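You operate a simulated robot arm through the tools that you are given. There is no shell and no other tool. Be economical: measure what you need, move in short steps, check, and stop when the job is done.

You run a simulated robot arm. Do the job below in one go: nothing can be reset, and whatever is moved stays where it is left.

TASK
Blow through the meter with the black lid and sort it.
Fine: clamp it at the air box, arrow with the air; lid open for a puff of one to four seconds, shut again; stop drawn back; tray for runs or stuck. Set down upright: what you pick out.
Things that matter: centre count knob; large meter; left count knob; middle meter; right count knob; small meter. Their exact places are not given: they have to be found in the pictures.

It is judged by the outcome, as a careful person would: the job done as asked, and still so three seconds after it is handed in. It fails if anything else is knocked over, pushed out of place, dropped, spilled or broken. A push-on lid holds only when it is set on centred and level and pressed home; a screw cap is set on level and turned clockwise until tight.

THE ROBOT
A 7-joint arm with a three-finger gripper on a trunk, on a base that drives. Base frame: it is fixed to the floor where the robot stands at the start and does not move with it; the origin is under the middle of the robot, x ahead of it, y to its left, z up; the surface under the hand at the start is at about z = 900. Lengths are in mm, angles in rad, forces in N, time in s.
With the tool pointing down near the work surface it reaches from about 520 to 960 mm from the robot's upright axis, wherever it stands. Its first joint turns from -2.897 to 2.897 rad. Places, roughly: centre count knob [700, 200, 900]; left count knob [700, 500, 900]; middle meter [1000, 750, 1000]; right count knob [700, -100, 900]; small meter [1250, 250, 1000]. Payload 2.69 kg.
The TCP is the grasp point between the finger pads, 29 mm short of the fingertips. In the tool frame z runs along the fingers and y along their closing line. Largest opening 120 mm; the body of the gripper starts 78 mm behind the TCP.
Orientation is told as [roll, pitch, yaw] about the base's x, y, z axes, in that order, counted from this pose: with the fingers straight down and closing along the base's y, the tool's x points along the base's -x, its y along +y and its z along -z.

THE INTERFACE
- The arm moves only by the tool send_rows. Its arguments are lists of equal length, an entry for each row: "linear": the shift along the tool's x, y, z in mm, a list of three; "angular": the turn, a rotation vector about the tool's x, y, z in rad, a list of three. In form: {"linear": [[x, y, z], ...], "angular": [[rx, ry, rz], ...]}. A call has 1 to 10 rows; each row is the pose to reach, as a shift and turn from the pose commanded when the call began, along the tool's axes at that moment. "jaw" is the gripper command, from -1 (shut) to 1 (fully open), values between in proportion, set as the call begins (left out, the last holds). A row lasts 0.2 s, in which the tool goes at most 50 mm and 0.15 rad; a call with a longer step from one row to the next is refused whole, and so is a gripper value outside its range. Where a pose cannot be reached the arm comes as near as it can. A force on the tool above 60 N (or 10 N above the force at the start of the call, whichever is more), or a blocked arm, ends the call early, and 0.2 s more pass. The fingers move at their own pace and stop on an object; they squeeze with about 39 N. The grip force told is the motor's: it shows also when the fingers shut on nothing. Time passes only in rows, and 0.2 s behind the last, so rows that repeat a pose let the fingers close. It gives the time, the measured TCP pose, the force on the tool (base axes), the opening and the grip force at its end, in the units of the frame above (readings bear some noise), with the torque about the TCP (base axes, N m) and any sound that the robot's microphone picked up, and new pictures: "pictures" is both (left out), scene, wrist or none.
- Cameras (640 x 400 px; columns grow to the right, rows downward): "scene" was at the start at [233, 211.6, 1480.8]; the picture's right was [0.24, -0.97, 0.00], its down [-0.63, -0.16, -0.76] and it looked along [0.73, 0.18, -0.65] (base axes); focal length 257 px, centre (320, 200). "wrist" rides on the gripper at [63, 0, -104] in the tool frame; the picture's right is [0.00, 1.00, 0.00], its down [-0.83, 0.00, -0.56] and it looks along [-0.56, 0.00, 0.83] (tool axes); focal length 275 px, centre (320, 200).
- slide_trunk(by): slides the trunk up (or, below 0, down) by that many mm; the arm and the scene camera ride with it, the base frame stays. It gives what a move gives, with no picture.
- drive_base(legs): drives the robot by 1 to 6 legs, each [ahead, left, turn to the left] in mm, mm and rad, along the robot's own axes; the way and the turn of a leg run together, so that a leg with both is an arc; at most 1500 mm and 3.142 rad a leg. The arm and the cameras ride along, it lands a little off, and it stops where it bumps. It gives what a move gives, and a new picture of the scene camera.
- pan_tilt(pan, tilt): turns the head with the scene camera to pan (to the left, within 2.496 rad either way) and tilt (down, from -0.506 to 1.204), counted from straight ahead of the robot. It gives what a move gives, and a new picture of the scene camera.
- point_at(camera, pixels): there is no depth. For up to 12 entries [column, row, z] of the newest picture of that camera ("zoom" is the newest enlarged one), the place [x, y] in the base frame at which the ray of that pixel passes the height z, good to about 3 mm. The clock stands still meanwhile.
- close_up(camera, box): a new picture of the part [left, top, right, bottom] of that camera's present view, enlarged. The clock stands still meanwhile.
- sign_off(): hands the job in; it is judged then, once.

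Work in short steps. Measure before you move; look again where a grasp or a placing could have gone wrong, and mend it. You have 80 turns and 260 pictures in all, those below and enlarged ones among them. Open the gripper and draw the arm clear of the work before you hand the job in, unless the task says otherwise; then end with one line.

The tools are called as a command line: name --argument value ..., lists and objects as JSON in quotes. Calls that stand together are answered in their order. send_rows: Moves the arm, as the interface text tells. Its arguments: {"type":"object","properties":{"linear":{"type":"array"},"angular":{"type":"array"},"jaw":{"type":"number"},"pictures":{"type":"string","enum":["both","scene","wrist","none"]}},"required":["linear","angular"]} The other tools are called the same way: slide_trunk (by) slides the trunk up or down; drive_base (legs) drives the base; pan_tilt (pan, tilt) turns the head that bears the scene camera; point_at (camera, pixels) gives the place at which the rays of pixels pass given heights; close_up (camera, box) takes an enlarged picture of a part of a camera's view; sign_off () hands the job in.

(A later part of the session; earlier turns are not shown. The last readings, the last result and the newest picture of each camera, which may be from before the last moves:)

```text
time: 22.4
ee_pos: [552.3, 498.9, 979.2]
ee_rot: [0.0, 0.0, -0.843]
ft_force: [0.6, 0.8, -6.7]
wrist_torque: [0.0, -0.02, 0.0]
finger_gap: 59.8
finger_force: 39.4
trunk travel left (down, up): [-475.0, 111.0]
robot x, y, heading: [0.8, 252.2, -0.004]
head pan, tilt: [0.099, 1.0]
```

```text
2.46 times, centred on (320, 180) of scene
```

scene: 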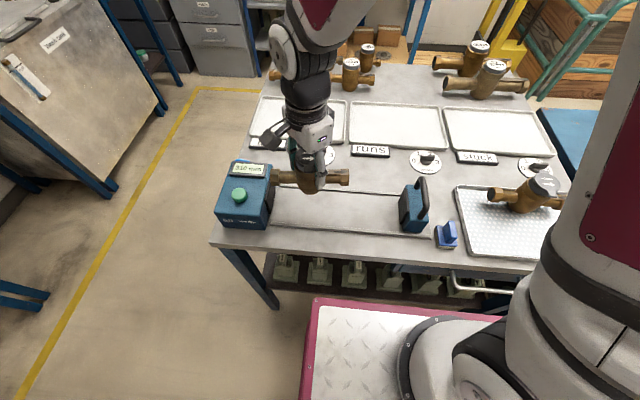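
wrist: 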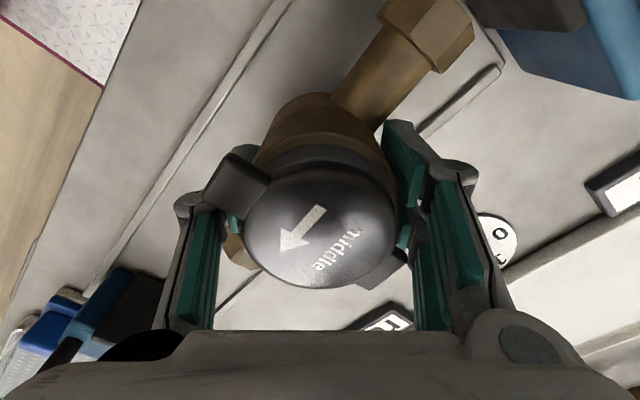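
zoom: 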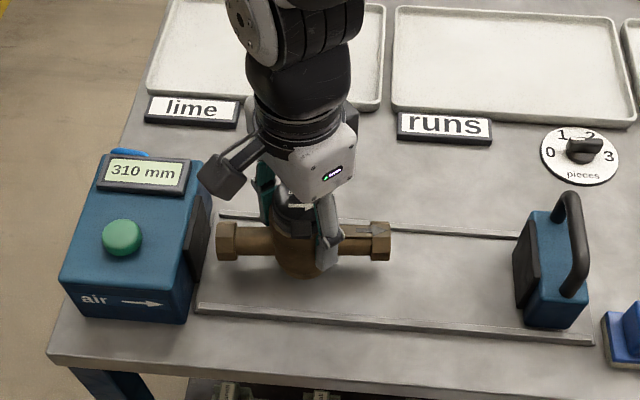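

About 5–8 mm above the bench. I lower in small steps until the weight goes off.

send_rows --linear '[[0, 0, 2], [0, 0, 4], [0, 0, 5], [0, 0, 5]]' --angular '[[0, 0, 0], [0, 0, 0], [0, 0, 0], [0, 0, 0]]' --pictures "none"

send_rows --linear '[[0, 0, 1], [0, 0, 2], [0, 0, 2]]' --angular '[[0, 0, 0], [0, 0, 0], [0, 0, 0]]' --pictures "none"

```text
time: 23.4
ee_pos: [556.0, 499.2, 973.8]
ee_rot: [0.0, 0.001, -0.844]
ft_force: [0.3, -0.4, -7.0]
wrist_torque: [0.05, 0.03, 0.03]
finger_gap: 60.0
finger_force: 39.0
trunk travel left (down, up): [-475.0, 111.0]
robot x, y, heading: [-1.2, 252.8, -0.003]
head pan, tilt: [0.099, 1.0]
```

```text
time: 24.2
ee_pos: [553.9, 500.2, 971.3]
ee_rot: [0.002, -0.001, -0.843]
ft_force: [-2.1, -0.9, 7.2]
wrist_torque: [0.15, -0.14, -0.08]
finger_gap: 60.3
finger_force: 39.2
trunk travel left (down, up): [-475.0, 111.0]
robot x, y, heading: [1.3, 257.7, -0.003]
head pan, tilt: [0.099, 1.0]
```

Touching down at z≈971. I ease 1 mm up and nudge 13 mm toward the box plate so the stop has little to push.

send_rows --linear '[[0, 0, -1.5], [4.8, 4.3, -1.5], [7.5, 6.7, -1.5], [9.7, 8.7, -1.5], [9.7, 8.7, -0.5], [9.7, 8.7, -0.5]]' --angular '[[0, 0, 0], [0, 0, 0], [0, 0, 0], [0, 0, 0], [0, 0, 0], [0, 0, 0]]' --pictures "wrist"

close_up --camera "scene" --box '[200, 130, 330, 230]'

```text
time: 25.6
ee_pos: [553.7, 511.9, 973.0]
ee_rot: [-0.001, -0.001, -0.842]
ft_force: [-1.0, -1.9, -1.1]
wrist_torque: [-0.01, -0.06, -0.01]
finger_gap: 60.1
finger_force: 38.8
trunk travel left (down, up): [-475.0, 111.0]
robot x, y, heading: [-0.1, 257.1, -0.003]
head pan, tilt: [0.099, 1.0]
```

wrist: 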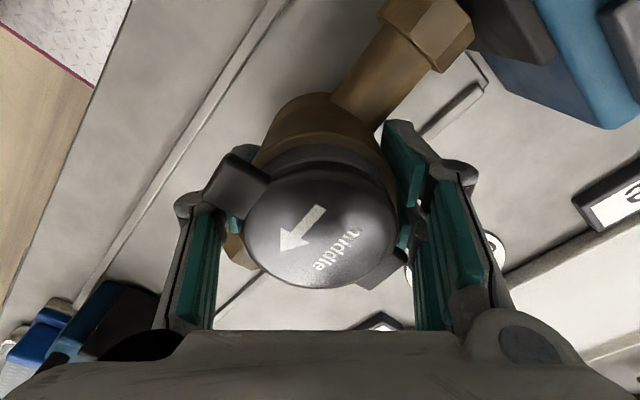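

```text
4.00 times, centred on (265, 180) of scene
```

zoom: 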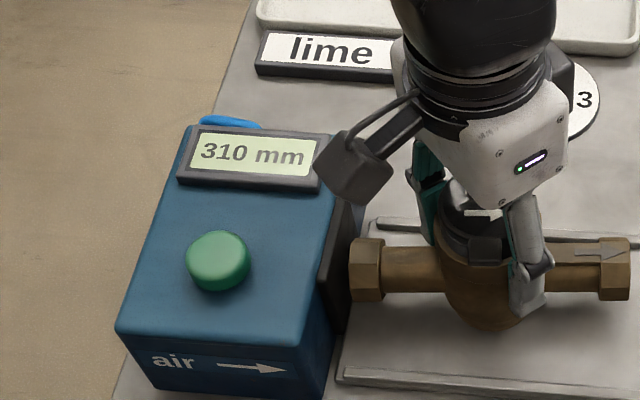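

The meter is nearly against the plate and on the bench. I open to 90 mm and rise straight up.

send_rows --linear '[[0, 0, 0.5], [0, 0, 0.5], [0, 0, 0.5]]' --angular '[[0, 0, 0], [0, 0, 0], [0, 0, 0]]' --jaw 0.5 --pictures "none"

send_rows --linear '[[0, 0, -20], [0, 0, -50], [0, 0, -90], [0, 0, -130], [0, 0, -150], [0, 0, -150]]' --angular '[[0, 0, 0], [0, 0, 0], [0, 0, 0], [0, 0, 0], [0, 0, 0], [0, 0, 0]]' --pictures "both"

close_up --camera "scene" --box '[200, 130, 330, 230]'

close_up --camera "wrist" --box '[220, 0, 440, 140]'

```text
time: 26.4
ee_pos: [552.7, 512.7, 972.7]
ee_rot: [0.0, 0.0, -0.842]
ft_force: [0.0, 0.5, -0.4]
wrist_torque: [0.0, -0.01, 0.0]
finger_gap: 90.1
finger_force: 0.0
trunk travel left (down, up): [-475.0, 111.0]
robot x, y, heading: [-0.3, 251.1, -0.004]
head pan, tilt: [0.099, 1.0]
```

```text
time: 27.8
ee_pos: [555.5, 513.7, 1122.4]
ee_rot: [0.0, 0.0, -0.841]
ft_force: [0.6, 1.1, 0.4]
wrist_torque: [0.01, 0.0, 0.03]
finger_gap: 89.8
finger_force: 0.0
trunk travel left (down, up): [-475.0, 111.0]
robot x, y, heading: [-2.0, 256.0, -0.005]
head pan, tilt: [0.099, 1.0]
```

scene: 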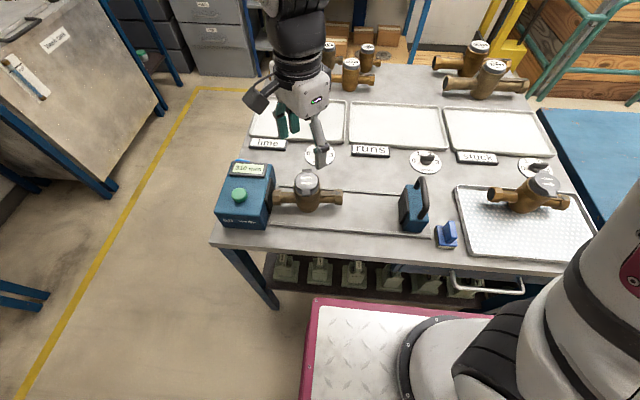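
wrist: 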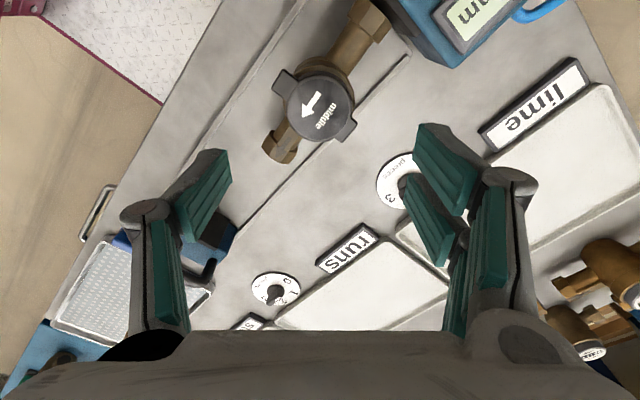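

```text
4.00 times, centred on (265, 180) of scene
```

zoom: 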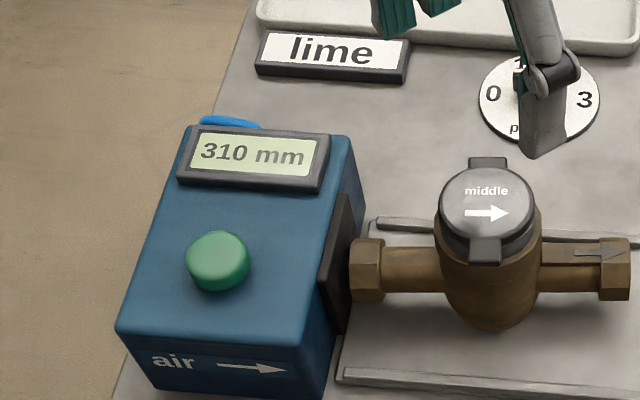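

```text
2.86 times, centred on (330, 70) of wrist
```

zoom: 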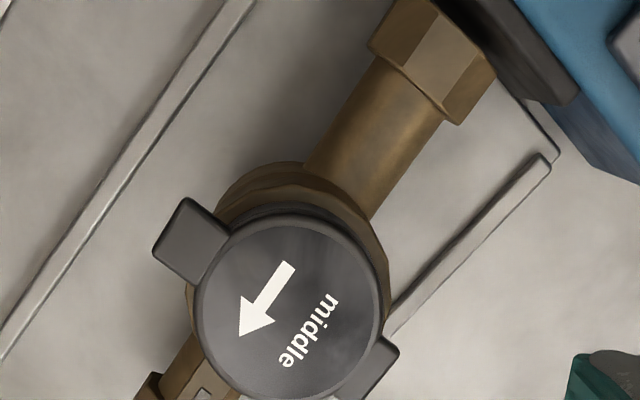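

The meter stands aligned with the plate, arrow with the air. Next the stop: I turn the hand to yaw 0 and go above its handle (~(555, 262)) to measure it.

send_rows --linear '[[-26, -24, 0], [-53, -48, 0], [-79, -72, 0], [-105, -96, 0], [-131, -120, 0], [-158, -144, 0], [-184, -167.5, 0], [-184, -167.5, 0]]' --angular '[[0, 0, -0.12], [0, 0, -0.24], [0, 0, -0.36], [0, 0, -0.48], [0, 0, -0.6], [0, 0, -0.72], [0, 0, -0.841], [0, 0, -0.841]]' --jaw 0 --pictures "both"

close_up --camera "wrist" --box '[240, 0, 440, 200]'

close_up --camera "scene" --box '[360, 130, 470, 250]'

```text
time: 29.6
ee_pos: [551.0, 263.6, 1124.5]
ee_rot: [0.001, -0.001, 0.001]
ft_force: [1.2, 0.1, 0.1]
wrist_torque: [-0.05, -0.03, 0.0]
finger_gap: 59.9
finger_force: 0.1
trunk travel left (down, up): [-475.0, 111.0]
robot x, y, heading: [-3.8, 254.7, -0.005]
head pan, tilt: [0.099, 1.0]
```

scene: 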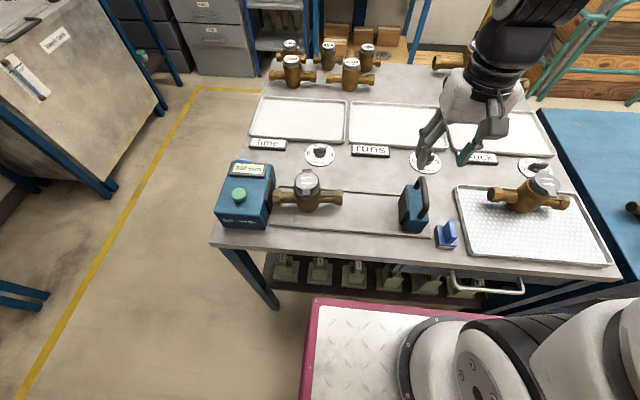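
wrist: 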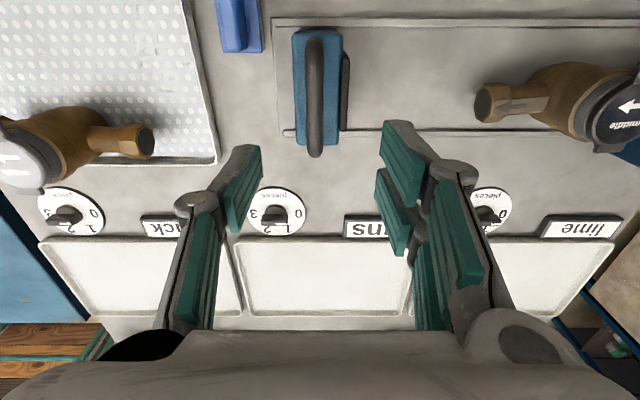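

```text
2.00 times, centred on (340, 100) of wrist
```

zoom: 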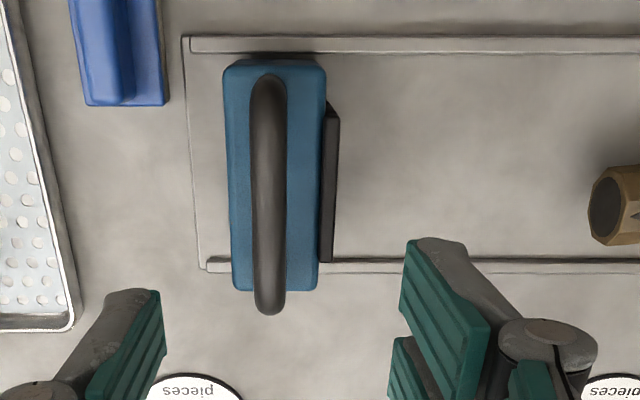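

```text
3.33 times, centred on (415, 190) of scene
```

zoom: 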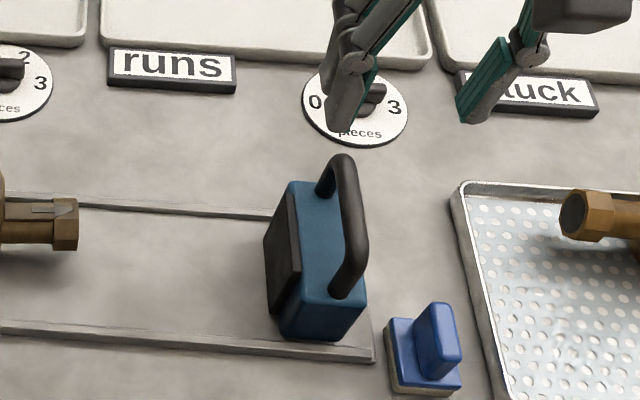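

I triangulate the handle: wrist (316,75..150) versus scene (422,178).

point_at --camera "wrist" --pixels '[[316, 150, 960], [316, 150, 980], [316, 150, 1000], [316, 60, 980], [316, 60, 1000]]'

point_at --camera "scene" --pixels '[[422, 178, 960], [422, 178, 980], [422, 178, 1000], [425, 213, 960], [425, 213, 980]]'

```text
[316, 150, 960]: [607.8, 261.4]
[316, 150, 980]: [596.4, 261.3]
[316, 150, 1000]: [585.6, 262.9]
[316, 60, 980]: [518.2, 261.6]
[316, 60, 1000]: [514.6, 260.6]
```

```text
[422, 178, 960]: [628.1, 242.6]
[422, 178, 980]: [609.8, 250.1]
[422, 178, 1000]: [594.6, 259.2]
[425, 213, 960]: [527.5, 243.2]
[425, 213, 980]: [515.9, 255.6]
```

Handle bar: y≈261.5, x≈553, top z≈1002; stop body top ≈960. I descend to TCP z≈996 and close on the bar.

send_rows --linear '[[-2, -2, 40], [-2, -2, 80], [-2, -2, 110], [-2, -2, 128], [-2, -2, 128]]' --angular '[[0, 0, 0], [0, 0, 0], [0, 0, 0], [0, 0, 0], [0, 0, 0]]' --pictures "none"

send_rows --linear '[[0, 0, 0], [0, 0, 0], [0, 0, 0]]' --angular '[[0, 0, 0], [0, 0, 0], [0, 0, 0]]' --jaw -1 --pictures "wrist"

close_up --camera "scene" --box '[360, 130, 470, 250]'

```text
time: 30.8
ee_pos: [554.1, 261.9, 996.2]
ee_rot: [-0.001, 0.0, -0.001]
ft_force: [-0.1, -0.6, 0.6]
wrist_torque: [-0.03, 0.0, -0.01]
finger_gap: 59.8
finger_force: 0.1
trunk travel left (down, up): [-475.0, 111.0]
robot x, y, heading: [0.8, 259.7, -0.002]
head pan, tilt: [0.099, 1.0]
```

```text
time: 31.3
ee_pos: [554.7, 272.4, 997.3]
ee_rot: [0.006, -0.002, 0.008]
ft_force: [-3.7, 15.7, 2.0]
wrist_torque: [1.14, -0.35, -0.63]
finger_gap: 36.1
finger_force: 38.9
trunk travel left (down, up): [-475.0, 111.0]
robot x, y, heading: [0.9, 255.5, -0.004]
head pan, tilt: [0.099, 1.0]
stopped in row 2: the force on the tool passed its limit at 70 N (the readings are from after the stop); the commanded pose is now the measured one
```

wrist: 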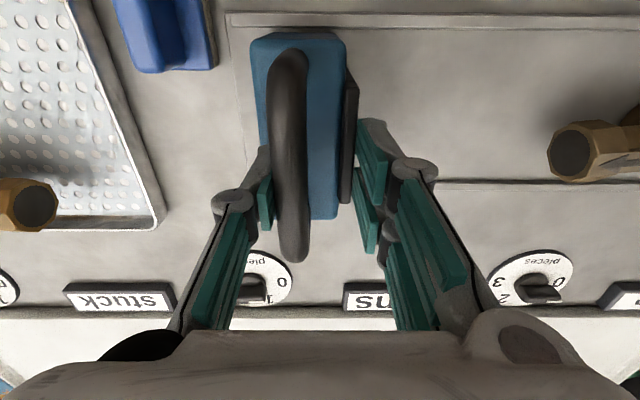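

```text
3.33 times, centred on (415, 190) of scene
```

zoom: 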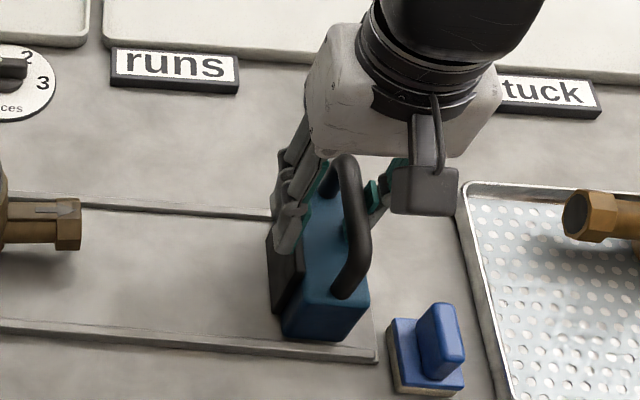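

The +y finger caught the stop's face plate (gap 36 mm), so its top is higher than assumed. I open, raise 13 mm, recentre on the bar and close again.

send_rows --linear '[[0, 0, 0], [0, 0, 0], [0, -5, -7], [0, -10, -14], [0, -10, -14]]' --angular '[[0, 0, 0], [0, 0, 0], [0, 0, 0], [0, 0, 0], [0, 0, 0]]' --jaw 0 --pictures "none"

send_rows --linear '[[0, 0, 0], [0, 0, 0], [0, 0, 0]]' --angular '[[0, 0, 0], [0, 0, 0], [0, 0, 0]]' --jaw -1 --pictures "wrist"

close_up --camera "scene" --box '[360, 130, 470, 250]'

```text
time: 32.5
ee_pos: [554.0, 260.0, 1009.9]
ee_rot: [0.006, -0.003, 0.007]
ft_force: [0.1, 0.8, -0.1]
wrist_torque: [0.03, -0.06, -0.04]
finger_gap: 60.2
finger_force: 0.1
trunk travel left (down, up): [-475.0, 111.0]
robot x, y, heading: [-0.3, 254.6, -0.007]
head pan, tilt: [0.099, 1.0]
```

```text
time: 33.3
ee_pos: [554.5, 260.9, 1011.5]
ee_rot: [0.007, -0.003, 0.005]
ft_force: [-0.4, -1.6, 4.9]
wrist_torque: [-0.01, 0.2, -0.27]
finger_gap: 13.0
finger_force: 39.8
trunk travel left (down, up): [-475.0, 111.0]
robot x, y, heading: [0.3, 258.3, 0.001]
head pan, tilt: [0.099, 1.0]
```

wrist: 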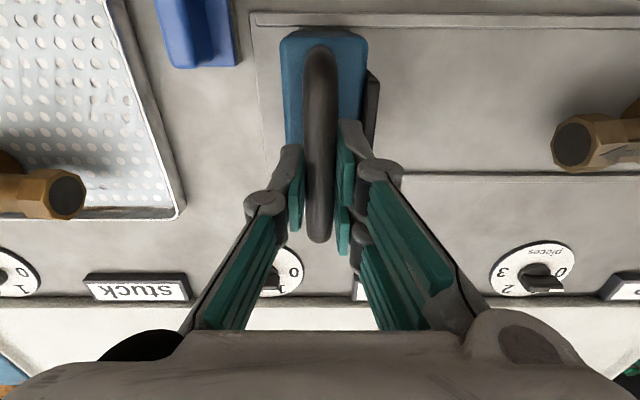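

```text
3.33 times, centred on (415, 190) of scene
```

zoom: 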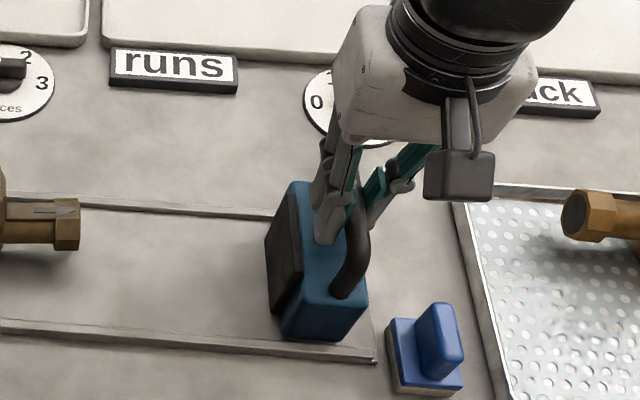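

Bar gripped (13 mm). I push the stop 100 mm toward the box and watch the display.

send_rows --linear '[[0, 10, 0], [0, 25, 0], [0, 40, 0], [0, 55, 0], [0, 70, 0], [0, 85, 0], [0, 100, 0], [0, 100, 0]]' --angular '[[0, 0, 0], [0, 0, 0], [0, 0, 0], [0, 0, 0], [0, 0, 0], [0, 0, 0], [0, 0, 0], [0, 0, 0]]' --pictures "none"

close_up --camera "scene" --box '[200, 120, 460, 260]'

```text
time: 35.1
ee_pos: [554.4, 360.8, 1009.8]
ee_rot: [0.006, -0.001, 0.007]
ft_force: [-1.3, 4.9, -28.6]
wrist_torque: [0.03, -0.12, -0.4]
finger_gap: 12.9
finger_force: 39.4
trunk travel left (down, up): [-475.0, 111.0]
robot x, y, heading: [2.0, 253.9, -0.004]
head pan, tilt: [0.099, 1.0]
```

```text
2.46 times, centred on (330, 190) of scene
```

zoom: 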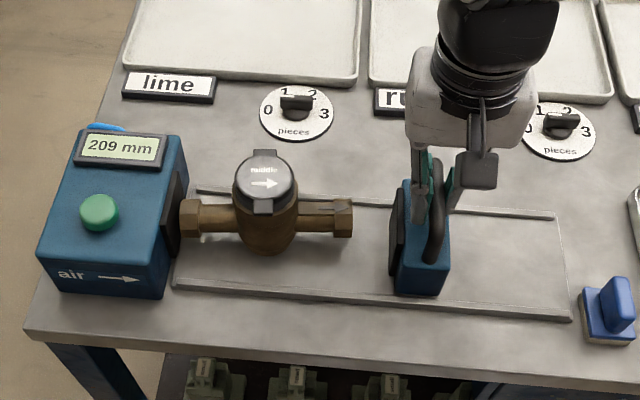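

Display 209 mm and sliding well. I push on 34 mm, then in fine steps until it is clamped.

send_rows --linear '[[0, 12, 0.5], [0, 24, 0.5], [0, 31, 0.5], [0, 34, 0.5], [0, 36, 0.5], [0, 38, 0.5], [0, 40, 0.5]]' --angular '[[0, 0, 0], [0, 0, 0], [0, 0, 0], [0, 0, 0], [0, 0, 0], [0, 0, 0], [0, 0, 0]]' --pictures "none"

close_up --camera "scene" --box '[200, 120, 460, 260]'

```text
time: 36.7
ee_pos: [554.5, 399.6, 1010.8]
ee_rot: [0.005, -0.001, 0.008]
ft_force: [3.2, -6.7, -20.5]
wrist_torque: [-0.09, 0.4, -0.24]
finger_gap: 13.0
finger_force: 39.3
trunk travel left (down, up): [-475.0, 111.0]
robot x, y, heading: [1.1, 255.9, -0.004]
head pan, tilt: [0.099, 1.0]
```

```text
2.46 times, centred on (330, 190) of scene
```

zoom: 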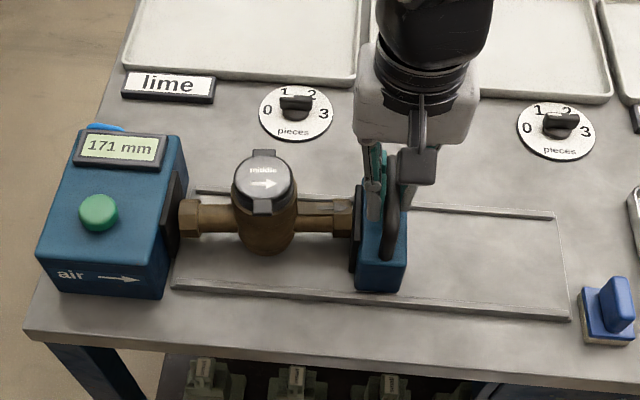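

171 mm; the meter is nearly pinched. I go on in 1 mm steps until the force rises.

send_rows --linear '[[0, 1, 0], [0, 2, 0], [0, 3, 0], [0, 4, 0], [0, 4, 0]]' --angular '[[0, 0, 0], [0, 0, 0], [0, 0, 0], [0, 0, 0], [0, 0, 0]]' --pictures "none"

close_up --camera "scene" --box '[200, 130, 400, 250]'

```text
time: 37.9
ee_pos: [553.7, 403.0, 1010.6]
ee_rot: [0.009, -0.001, 0.006]
ft_force: [6.2, -12.2, -20.6]
wrist_torque: [-0.1, -0.38, -0.2]
finger_gap: 12.8
finger_force: 40.1
trunk travel left (down, up): [-475.0, 111.0]
robot x, y, heading: [4.4, 259.6, -0.002]
head pan, tilt: [0.099, 1.0]
```

```text
3.20 times, centred on (300, 190) of scene
```

zoom: 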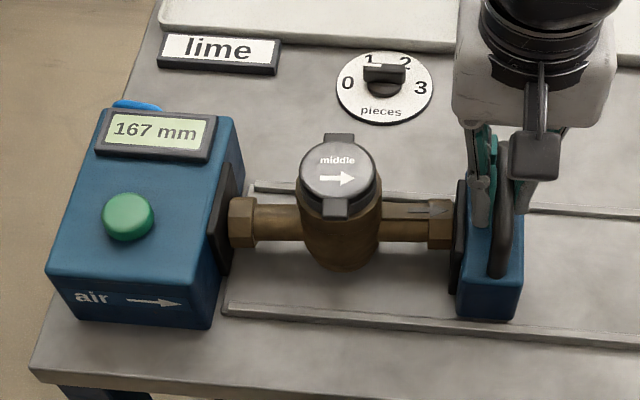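

167 mm, force still only ~12 N; I push a few mm more.

send_rows --linear '[[0, 1, 0], [0, 2, 0], [0, 3, 0], [0, 4, 0], [0, 5, 0], [0, 6, 0], [0, 6, 0]]' --angular '[[0, 0, 0], [0, 0, 0], [0, 0, 0], [0, 0, 0], [0, 0, 0], [0, 0, 0], [0, 0, 0]]' --pictures "none"

close_up --camera "scene" --box '[200, 130, 400, 250]'

```text
time: 39.3
ee_pos: [553.6, 402.3, 1010.7]
ee_rot: [0.0, 0.002, 0.0]
ft_force: [2.1, -12.8, 3.0]
wrist_torque: [0.09, 0.21, 0.51]
finger_gap: 12.8
finger_force: 39.4
trunk travel left (down, up): [-475.0, 111.0]
robot x, y, heading: [-3.9, 256.2, -0.004]
head pan, tilt: [0.099, 1.0]
stopped in row 7: the force on the tool passed its limit at 61 N (the readings are from after the stop); the commanded pose is now the measured one
```

```text
3.20 times, centred on (300, 190) of scene
```

zoom: 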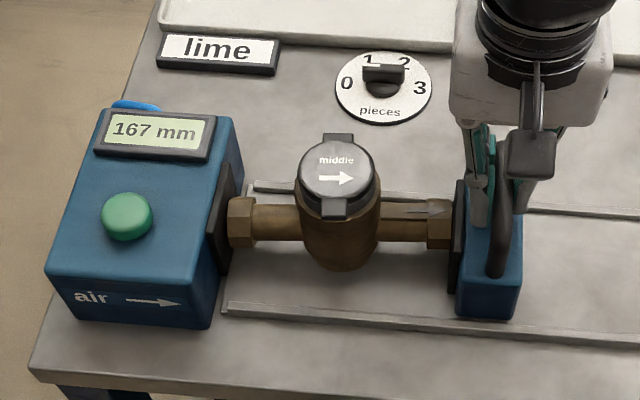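

Solid stop at 167 mm with >60 N: clamped. I release the bar and rise, checking that it holds.

send_rows --linear '[[0, 0, 0], [0, 0, 0], [0, 0, -30], [0, 0, -70], [0, 0, -110], [0, 0, -110]]' --angular '[[0, 0, 0], [0, 0, 0], [0, 0, 0], [0, 0, 0], [0, 0, 0], [0, 0, 0]]' --jaw -0.2 --pictures "wrist"

close_up --camera "scene" --box '[200, 130, 400, 250]'

close_up --camera "scene" --box '[280, 155, 340, 215]'

close_up --camera "wrist" --box '[360, 0, 600, 160]'

```text
time: 40.7
ee_pos: [552.2, 404.9, 1120.5]
ee_rot: [0.002, 0.003, 0.0]
ft_force: [0.2, 0.8, -0.6]
wrist_torque: [-0.01, 0.01, -0.01]
finger_gap: 48.0
finger_force: 0.0
trunk travel left (down, up): [-475.0, 111.0]
robot x, y, heading: [2.7, 254.1, -0.006]
head pan, tilt: [0.099, 1.0]
```

wrist: 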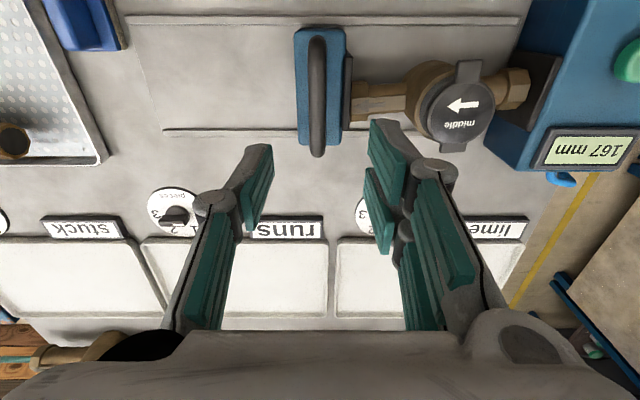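

```text
3.20 times, centred on (300, 190) of scene
```

zoom: 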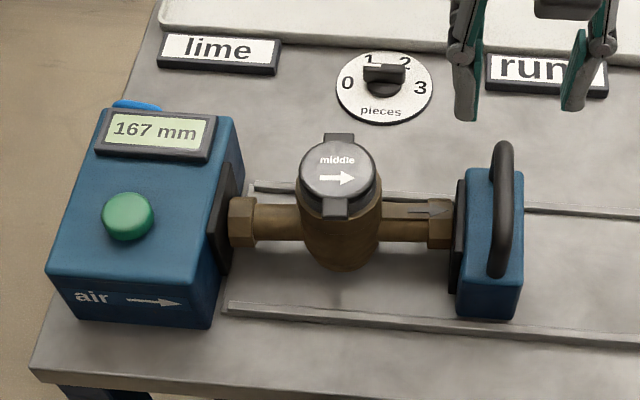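

```text
6.67 times, centred on (310, 185) of scene
```

zoom: 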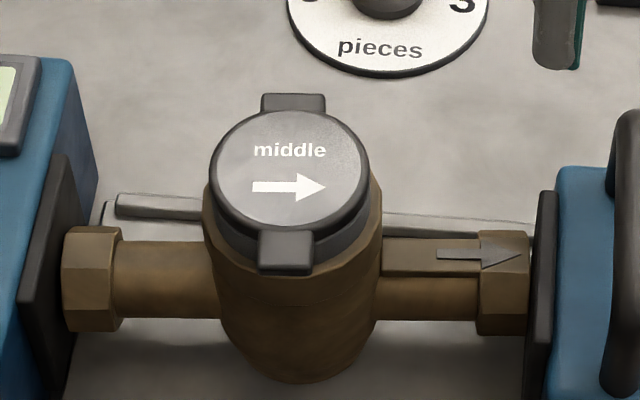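

```text
2.50 times, centred on (480, 80) of wrist
```

zoom: 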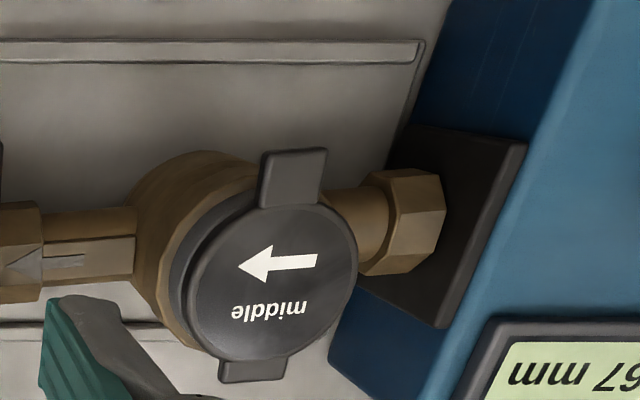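

It holds at 167 mm. Now I need to know which lid tab is the hinge; I bring the wrist camera near and above the lid.

send_rows --linear '[[0, 40, 0], [0, 80, 0], [20, 108, 0], [40, 108, 15], [40, 108, 25], [40, 108, 25]]' --angular '[[0, 0, 0], [0, 0, 0], [0, 0, 0], [0, 0, 0], [0, 0, 0], [0, 0, 0]]' --pictures "wrist"

close_up --camera "wrist" --box '[260, 40, 380, 190]'

```text
time: 42.1
ee_pos: [511.7, 512.1, 1096.5]
ee_rot: [0.0, 0.001, 0.001]
ft_force: [0.8, -0.1, 0.2]
wrist_torque: [0.01, -0.01, 0.0]
finger_gap: 48.1
finger_force: 0.0
trunk travel left (down, up): [-475.0, 111.0]
robot x, y, heading: [1.6, 257.7, -0.001]
head pan, tilt: [0.099, 1.0]
```

wrist: 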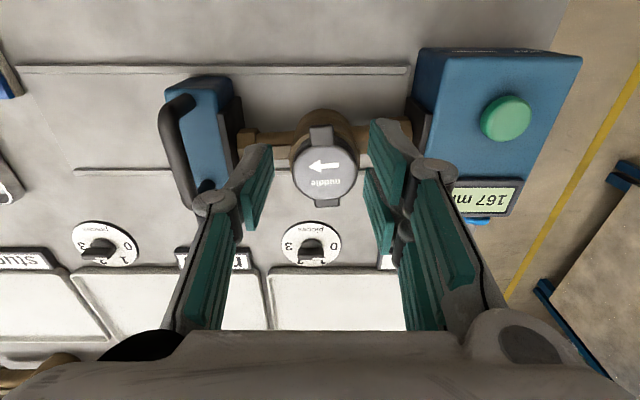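

```text
2.67 times, centred on (320, 115) of wrist
```

zoom: 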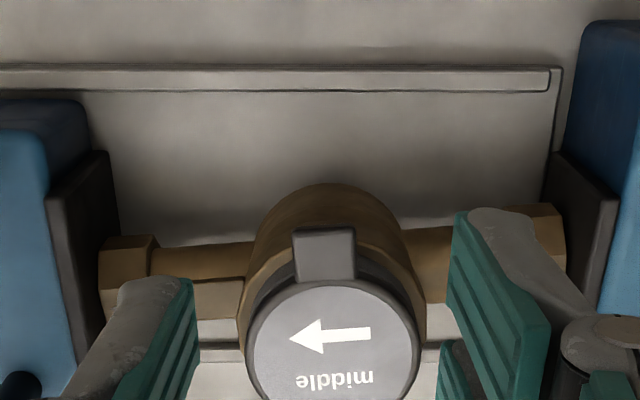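

From above I cannot tell the hinge; I take a lower side view along +y. First turn the hand by +1.5 rad above the stop.

send_rows --linear '[[-5, -8, -6], [-9, -17, -12], [-13, -25, -18], [-17, -34, -24], [-21, -42, -30], [-25, -50, -36], [-29, -59, -42], [-33, -68, -48], [-37, -76, -54], [-41, -82, -54]]' --angular '[[0, 0, -0.15], [0, 0, -0.3], [0, 0, -0.45], [0, 0, -0.6], [0, 0, -0.75], [0, 0, -0.9], [0, 0, -1.05], [0, 0, -1.2], [0, 0, -1.35], [0, 0, -1.5]]' --jaw 1 --pictures "wrist"

```text
time: 44.3
ee_pos: [555.9, 430.8, 1148.9]
ee_rot: [0.001, -0.001, 1.504]
ft_force: [-1.4, 0.4, -0.8]
wrist_torque: [0.0, -0.02, 0.0]
finger_gap: 120.1
finger_force: 0.0
trunk travel left (down, up): [-475.0, 111.0]
robot x, y, heading: [-0.9, 253.0, 0.001]
head pan, tilt: [0.099, 1.0]
```

wrist: 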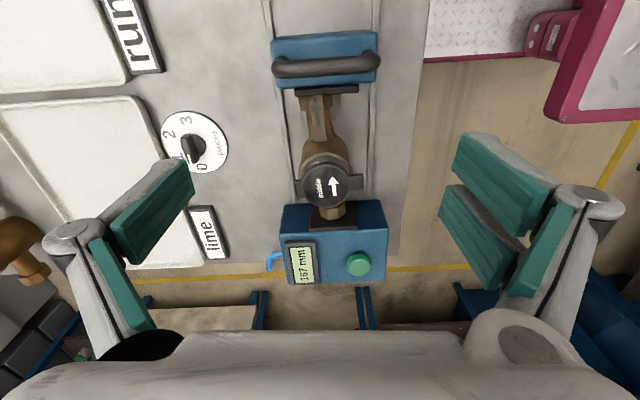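

I tilt the fingers forward 0.5 rad and lower to about z=1050 for a side view (tips stay above the lid).

send_rows --linear '[[0, 0, 25], [0, 0, 50], [0, 0, 75], [0, 0, 98], [0, 0, 98]]' --angular '[[0, -0.14, 0], [0, -0.28, 0], [0, -0.42, 0], [0, -0.54, 0], [0, -0.54, 0]]' --pictures "wrist"

close_up --camera "wrist" --box '[240, 100, 420, 220]'

```text
time: 45.5
ee_pos: [554.2, 429.2, 1051.8]
ee_rot: [0.001, -0.541, 1.498]
ft_force: [-0.6, 0.2, 0.4]
wrist_torque: [-0.03, -0.05, 0.0]
finger_gap: 120.0
finger_force: 0.0
trunk travel left (down, up): [-475.0, 111.0]
robot x, y, heading: [0.6, 253.2, -0.001]
head pan, tilt: [0.099, 1.0]
```

wrist: 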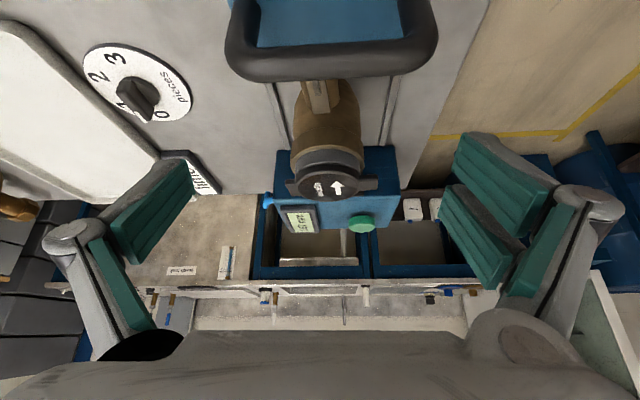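

```text
3.33 times, centred on (330, 160) of wrist
```

zoom: 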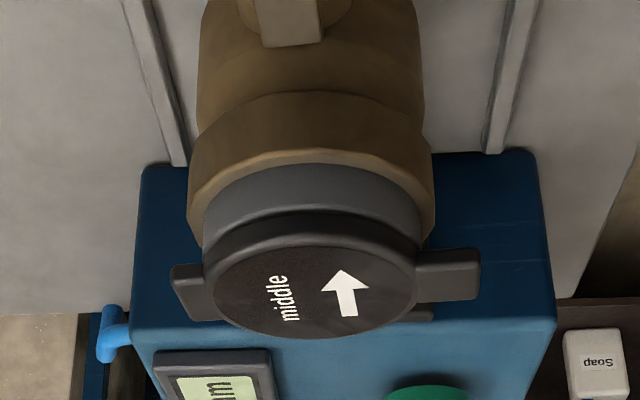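

Seen from the side: the right (−x) tab is longer and in the plane of the lid (lifting tab); the left (+x) one is short and blocky (hinge). I go back up, untilt and turn back to yaw 0.

send_rows --linear '[[-15, 0, -26], [-31, 0, -51], [-46, 0, -77], [-52, 0, -86], [-52, 0, -86]]' --angular '[[0, 0.14, 0], [0, 0.28, 0], [0, 0.42, 0], [0, 0.541, 0], [0, 0.541, 0]]' --pictures "none"

send_rows --linear '[[0, 0, 0], [0, 0, 0], [0, 0, 0], [0, 0, 0], [0, 0, 0], [0, 0, 0], [0, 0, 0], [0, 0, 0], [0, 0, 0], [0, 0, 0]]' --angular '[[0, 0, 0.15], [0, 0, 0.3], [0, 0, 0.45], [0, 0, 0.6], [0, 0, 0.75], [0, 0, 0.9], [0, 0, 1.05], [0, 0, 1.2], [0, 0, 1.35], [0, 0, 1.5]]' --jaw -0.3 --pictures "none"

```text
time: 46.7
ee_pos: [552.2, 429.6, 1153.5]
ee_rot: [0.001, 0.003, 1.502]
ft_force: [0.0, 0.0, -0.6]
wrist_torque: [0.0, 0.0, 0.01]
finger_gap: 120.0
finger_force: 0.2
trunk travel left (down, up): [-475.0, 111.0]
robot x, y, heading: [1.2, 254.3, -0.006]
head pan, tilt: [0.099, 1.0]
```

```text
time: 48.9
ee_pos: [555.7, 431.4, 1151.4]
ee_rot: [0.0, 0.002, -0.001]
ft_force: [0.2, -0.1, -0.2]
wrist_torque: [0.0, 0.04, -0.01]
finger_gap: 42.4
finger_force: 0.0
trunk travel left (down, up): [-475.0, 111.0]
robot x, y, heading: [-0.3, 258.4, -0.006]
head pan, tilt: [0.099, 1.0]
```

I move above the near tab, at about (519, 515, 1090), and measure the tab with the wrist camera.

send_rows --linear '[[12, 28, 20], [24, 56, 40], [37, 84, 61], [37, 84, 61]]' --angular '[[0, 0, 0], [0, 0, 0], [0, 0, 0], [0, 0, 0]]' --pictures "wrist"

close_up --camera "wrist" --box '[260, 90, 380, 200]'

close_up --camera "scene" --box '[270, 135, 350, 225]'

```text
time: 49.9
ee_pos: [516.1, 517.6, 1088.0]
ee_rot: [0.0, 0.003, 0.0]
ft_force: [-0.4, -0.2, 0.9]
wrist_torque: [0.0, -0.02, -0.01]
finger_gap: 42.1
finger_force: 0.0
trunk travel left (down, up): [-475.0, 111.0]
robot x, y, heading: [-0.2, 254.6, -0.005]
head pan, tilt: [0.099, 1.0]
```

wrist: 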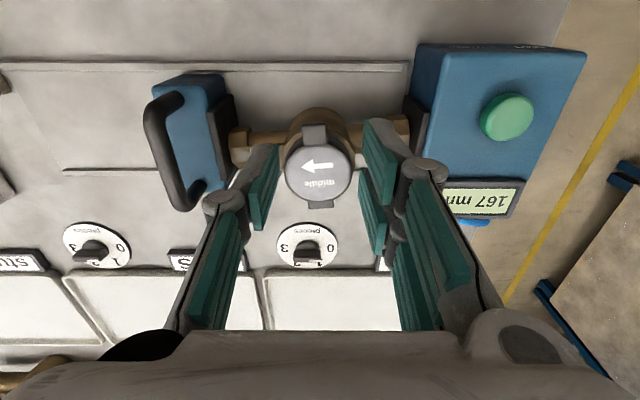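

```text
3.64 times, centred on (320, 145) of wrist
```

zoom: 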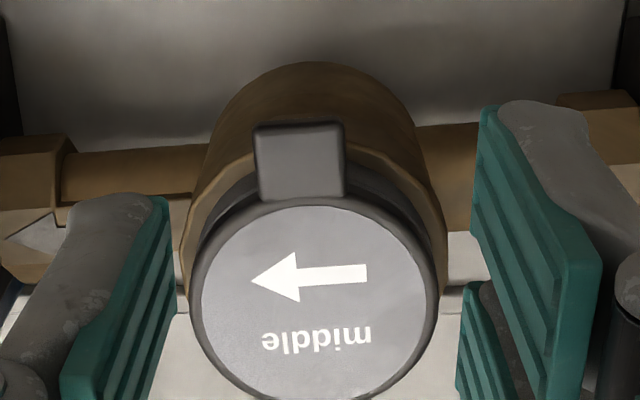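

```text
4.44 times, centred on (310, 180) of scene
```

zoom: 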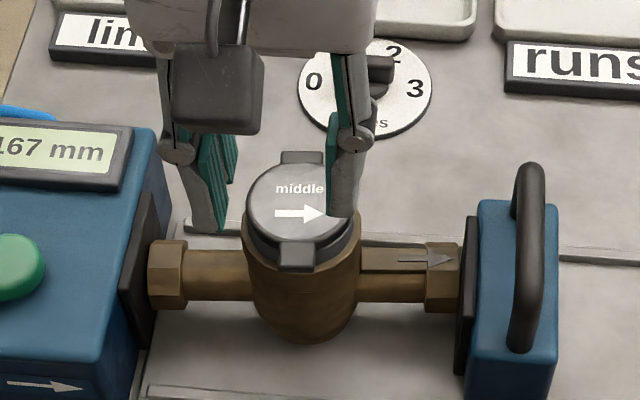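

I query the tab's outer edge (314,124) and inner edge (314.5,144) and lid centre (317,175).

point_at --camera "wrist" --pixels '[[314, 124, 1003], [314.5, 144, 1003], [302.5, 135, 1003], [326.5, 135, 1003], [317, 175, 1006]]'

point_at --camera "zoom" --pixels '[[297, 265, 1000], [297, 243, 1003], [298, 210, 1006]]'

```text
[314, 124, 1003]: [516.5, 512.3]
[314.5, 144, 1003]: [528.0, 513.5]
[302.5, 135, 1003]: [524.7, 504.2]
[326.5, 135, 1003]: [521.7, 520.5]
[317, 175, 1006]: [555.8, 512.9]
```

```text
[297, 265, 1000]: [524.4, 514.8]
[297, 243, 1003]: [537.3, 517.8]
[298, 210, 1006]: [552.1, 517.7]
```

Tab: x 516–528, y 504–521, top ≈1003. I place the fingertips beside it (TCP (519, 513, 1022)) and pinch.

send_rows --linear '[[-3, -4.6, 25], [-3, -4.6, 50], [-3, -4.6, 66], [-3, -4.6, 66]]' --angular '[[0, 0, 0], [0, 0, 0], [0, 0, 0], [0, 0, 0]]' --pictures "none"

send_rows --linear '[[0, 0, 0], [0, 0, 0], [0, 0, 0]]' --angular '[[0, 0, 0], [0, 0, 0], [0, 0, 0]]' --jaw -1 --pictures "wrist"

close_up --camera "scene" --box '[270, 135, 350, 225]'

```text
time: 50.9
ee_pos: [519.8, 511.8, 1022.5]
ee_rot: [-0.004, 0.006, 0.0]
ft_force: [0.9, 3.8, 6.4]
wrist_torque: [0.15, -0.08, 0.04]
finger_gap: 54.3
finger_force: 2.8
trunk travel left (down, up): [-475.0, 111.0]
robot x, y, heading: [1.0, 255.5, -0.006]
head pan, tilt: [0.099, 1.0]
```

```text
time: 51.7
ee_pos: [520.8, 511.4, 1023.7]
ee_rot: [-0.003, 0.003, 0.0]
ft_force: [-1.0, 0.4, 0.4]
wrist_torque: [-0.07, 0.3, -0.03]
finger_gap: 25.3
finger_force: 38.8
trunk travel left (down, up): [-475.0, 111.0]
robot x, y, heading: [-0.3, 253.6, -0.001]
head pan, tilt: [0.099, 1.0]
```

wrist: 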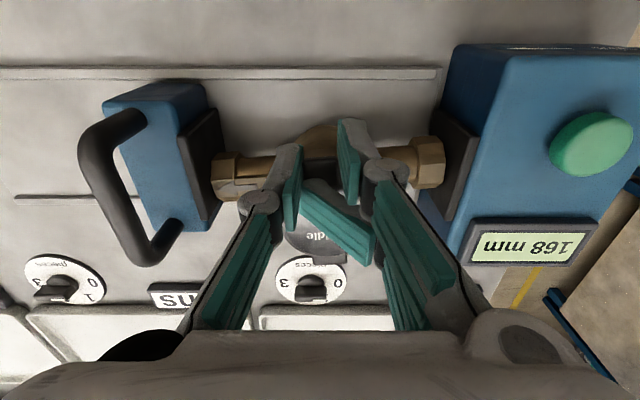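

```text
4.44 times, centred on (310, 180) of scene
```

zoom: 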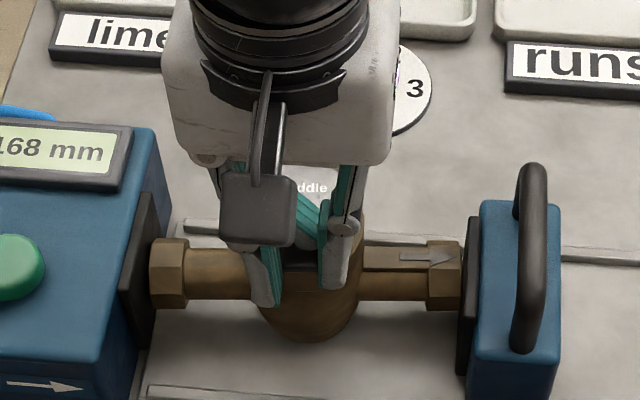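

The closing stopped at 25 mm (tab is 17) and something touched on the way down. I look closely before pulling.

close_up --camera "wrist" --box '[220, 100, 440, 280]'

close_up --camera "scene" --box '[285, 170, 340, 220]'

```text
2.22 times, centred on (330, 190) of wrist
```

zoom: 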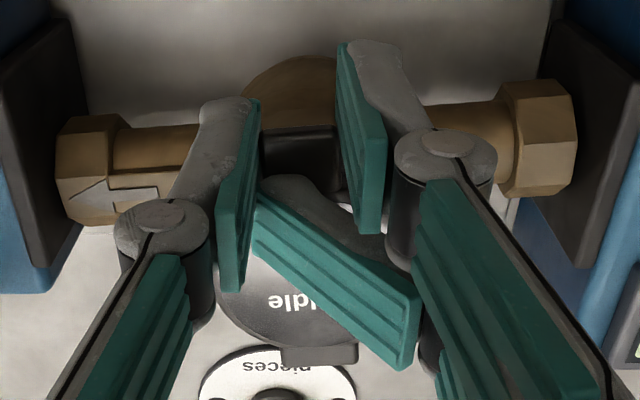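

```text
8.00 times, centred on (312, 195) of scene
```

zoom: 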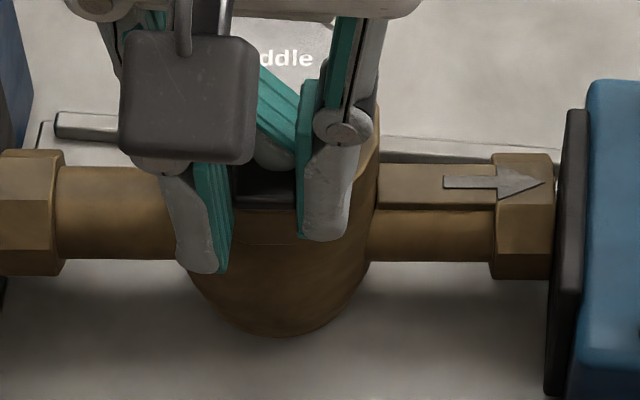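

The hand actually has one finger on tool −y and a pair on +y; the far one of the pair landed on the lid and bent, so this pinch is not on the tab. I release, rise, and will instead lift the tab from below with the single finger, hand horizontal.

send_rows --linear '[[0, 0, 0], [0, 0, 0], [0, 0, -20], [0, 0, -60], [0, 0, -100], [0, 0, -100]]' --angular '[[0, 0, 0], [0, 0, 0], [0, 0, 0], [0, 0, 0], [0, 0, 0], [0, 0, 0]]' --jaw 0 --pictures "wrist"

close_up --camera "scene" --box '[210, 130, 390, 240]'

close_up --camera "wrist" --box '[100, 100, 540, 375]'

```text
time: 53.1
ee_pos: [521.3, 511.0, 1125.0]
ee_rot: [-0.001, 0.001, 0.0]
ft_force: [0.3, 1.0, -0.7]
wrist_torque: [0.0, 0.01, -0.02]
finger_gap: 60.2
finger_force: 0.1
trunk travel left (down, up): [-475.0, 111.0]
robot x, y, heading: [-2.0, 256.8, -0.004]
head pan, tilt: [0.099, 1.0]
```

wrist: 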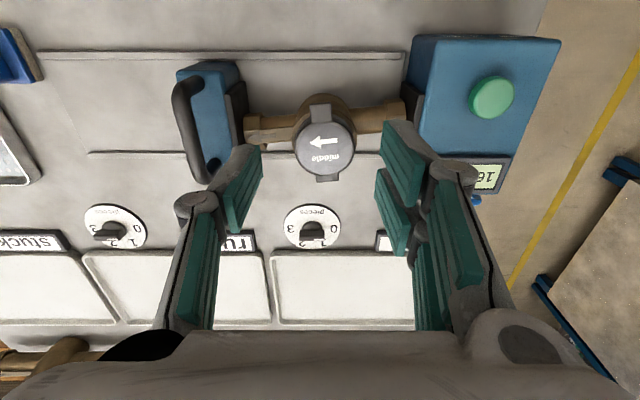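

```text
3.56 times, centred on (300, 185) of scene
```

zoom: 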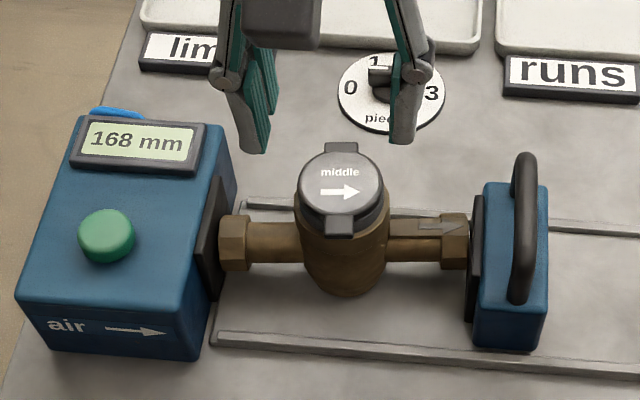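

```text
1.45 times, centred on (320, 238) of wrist
```

zoom: 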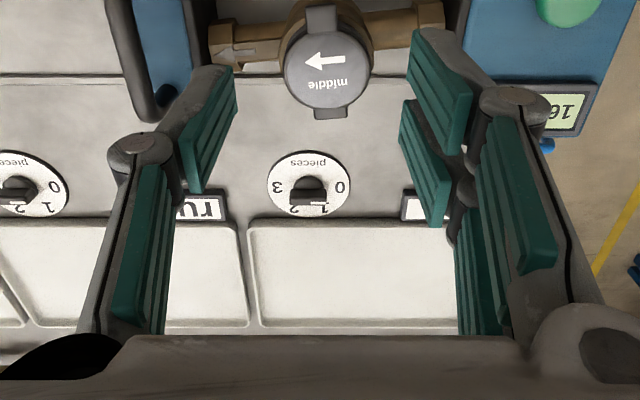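

The meter stands fine (display 168). I back the base off 220 mm for room, then begin turning the hand horizontal (single finger below).

drive_base --legs '[[-220, 0, 0]]'

send_rows --linear '[[0, 0, 0], [0, 0, 0], [0, 0, 0], [0, 0, 0], [0, 0, 0], [0, 0, 0], [0, 0, 0], [0, 0, 0], [0, 0, 0], [0, 0, 0]]' --angular '[[-0.086, -0.086, 0.086], [-0.172, -0.172, 0.172], [-0.258, -0.258, 0.258], [-0.344, -0.344, 0.344], [-0.43, -0.43, 0.43], [-0.516, -0.516, 0.516], [-0.602, -0.602, 0.602], [-0.688, -0.688, 0.688], [-0.774, -0.774, 0.774], [-0.86, -0.86, 0.86]]' --jaw 0.5 --pictures "none"

send_rows --linear '[[0, 0, 0], [0, 0, 0], [0, 0, 0], [0, 0, 0], [0, 0, 0]]' --angular '[[-0.086, -0.086, 0.086], [-0.172, -0.172, 0.172], [-0.258, -0.258, 0.258], [-0.349, -0.349, 0.349], [-0.349, -0.349, 0.349]]' --pictures "both"

```text
time: 54.8
ee_pos: [302.1, 510.1, 1125.9]
ee_rot: [-0.001, 0.0, -0.006]
ft_force: [0.5, -0.2, -0.5]
wrist_torque: [0.01, -0.02, 0.01]
finger_gap: 60.0
finger_force: 0.1
trunk travel left (down, up): [-475.0, 111.0]
robot x, y, heading: [-219.7, 256.6, -0.011]
head pan, tilt: [0.099, 1.0]
```

scene: 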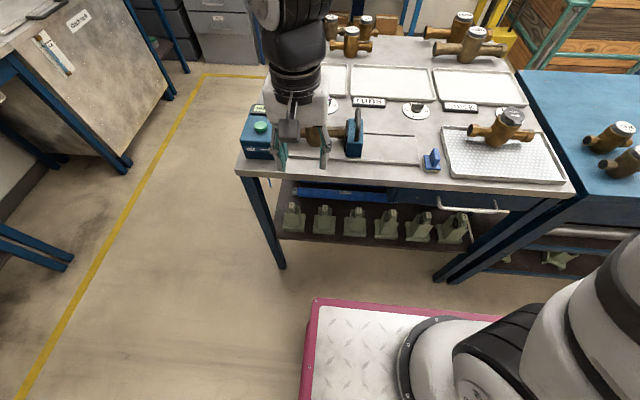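

```text
time: 57.0
ee_pos: [297.5, 517.9, 1182.0]
ee_rot: [0.746, -0.219, -0.707]
ft_force: [-0.8, 1.0, 1.0]
wrist_torque: [0.01, 0.0, 0.02]
finger_gap: 89.8
finger_force: 0.1
out of reach, approached as far as the arm can: row 6, 7, 8, 9, 10
trunk travel left (down, up): [-475.0, 111.0]
robot x, y, heading: [-222.3, 257.3, -0.005]
head pan, tilt: [0.099, 1.0]
```

```text
refused: row 4 steps farther than a row can; nothing moved
```

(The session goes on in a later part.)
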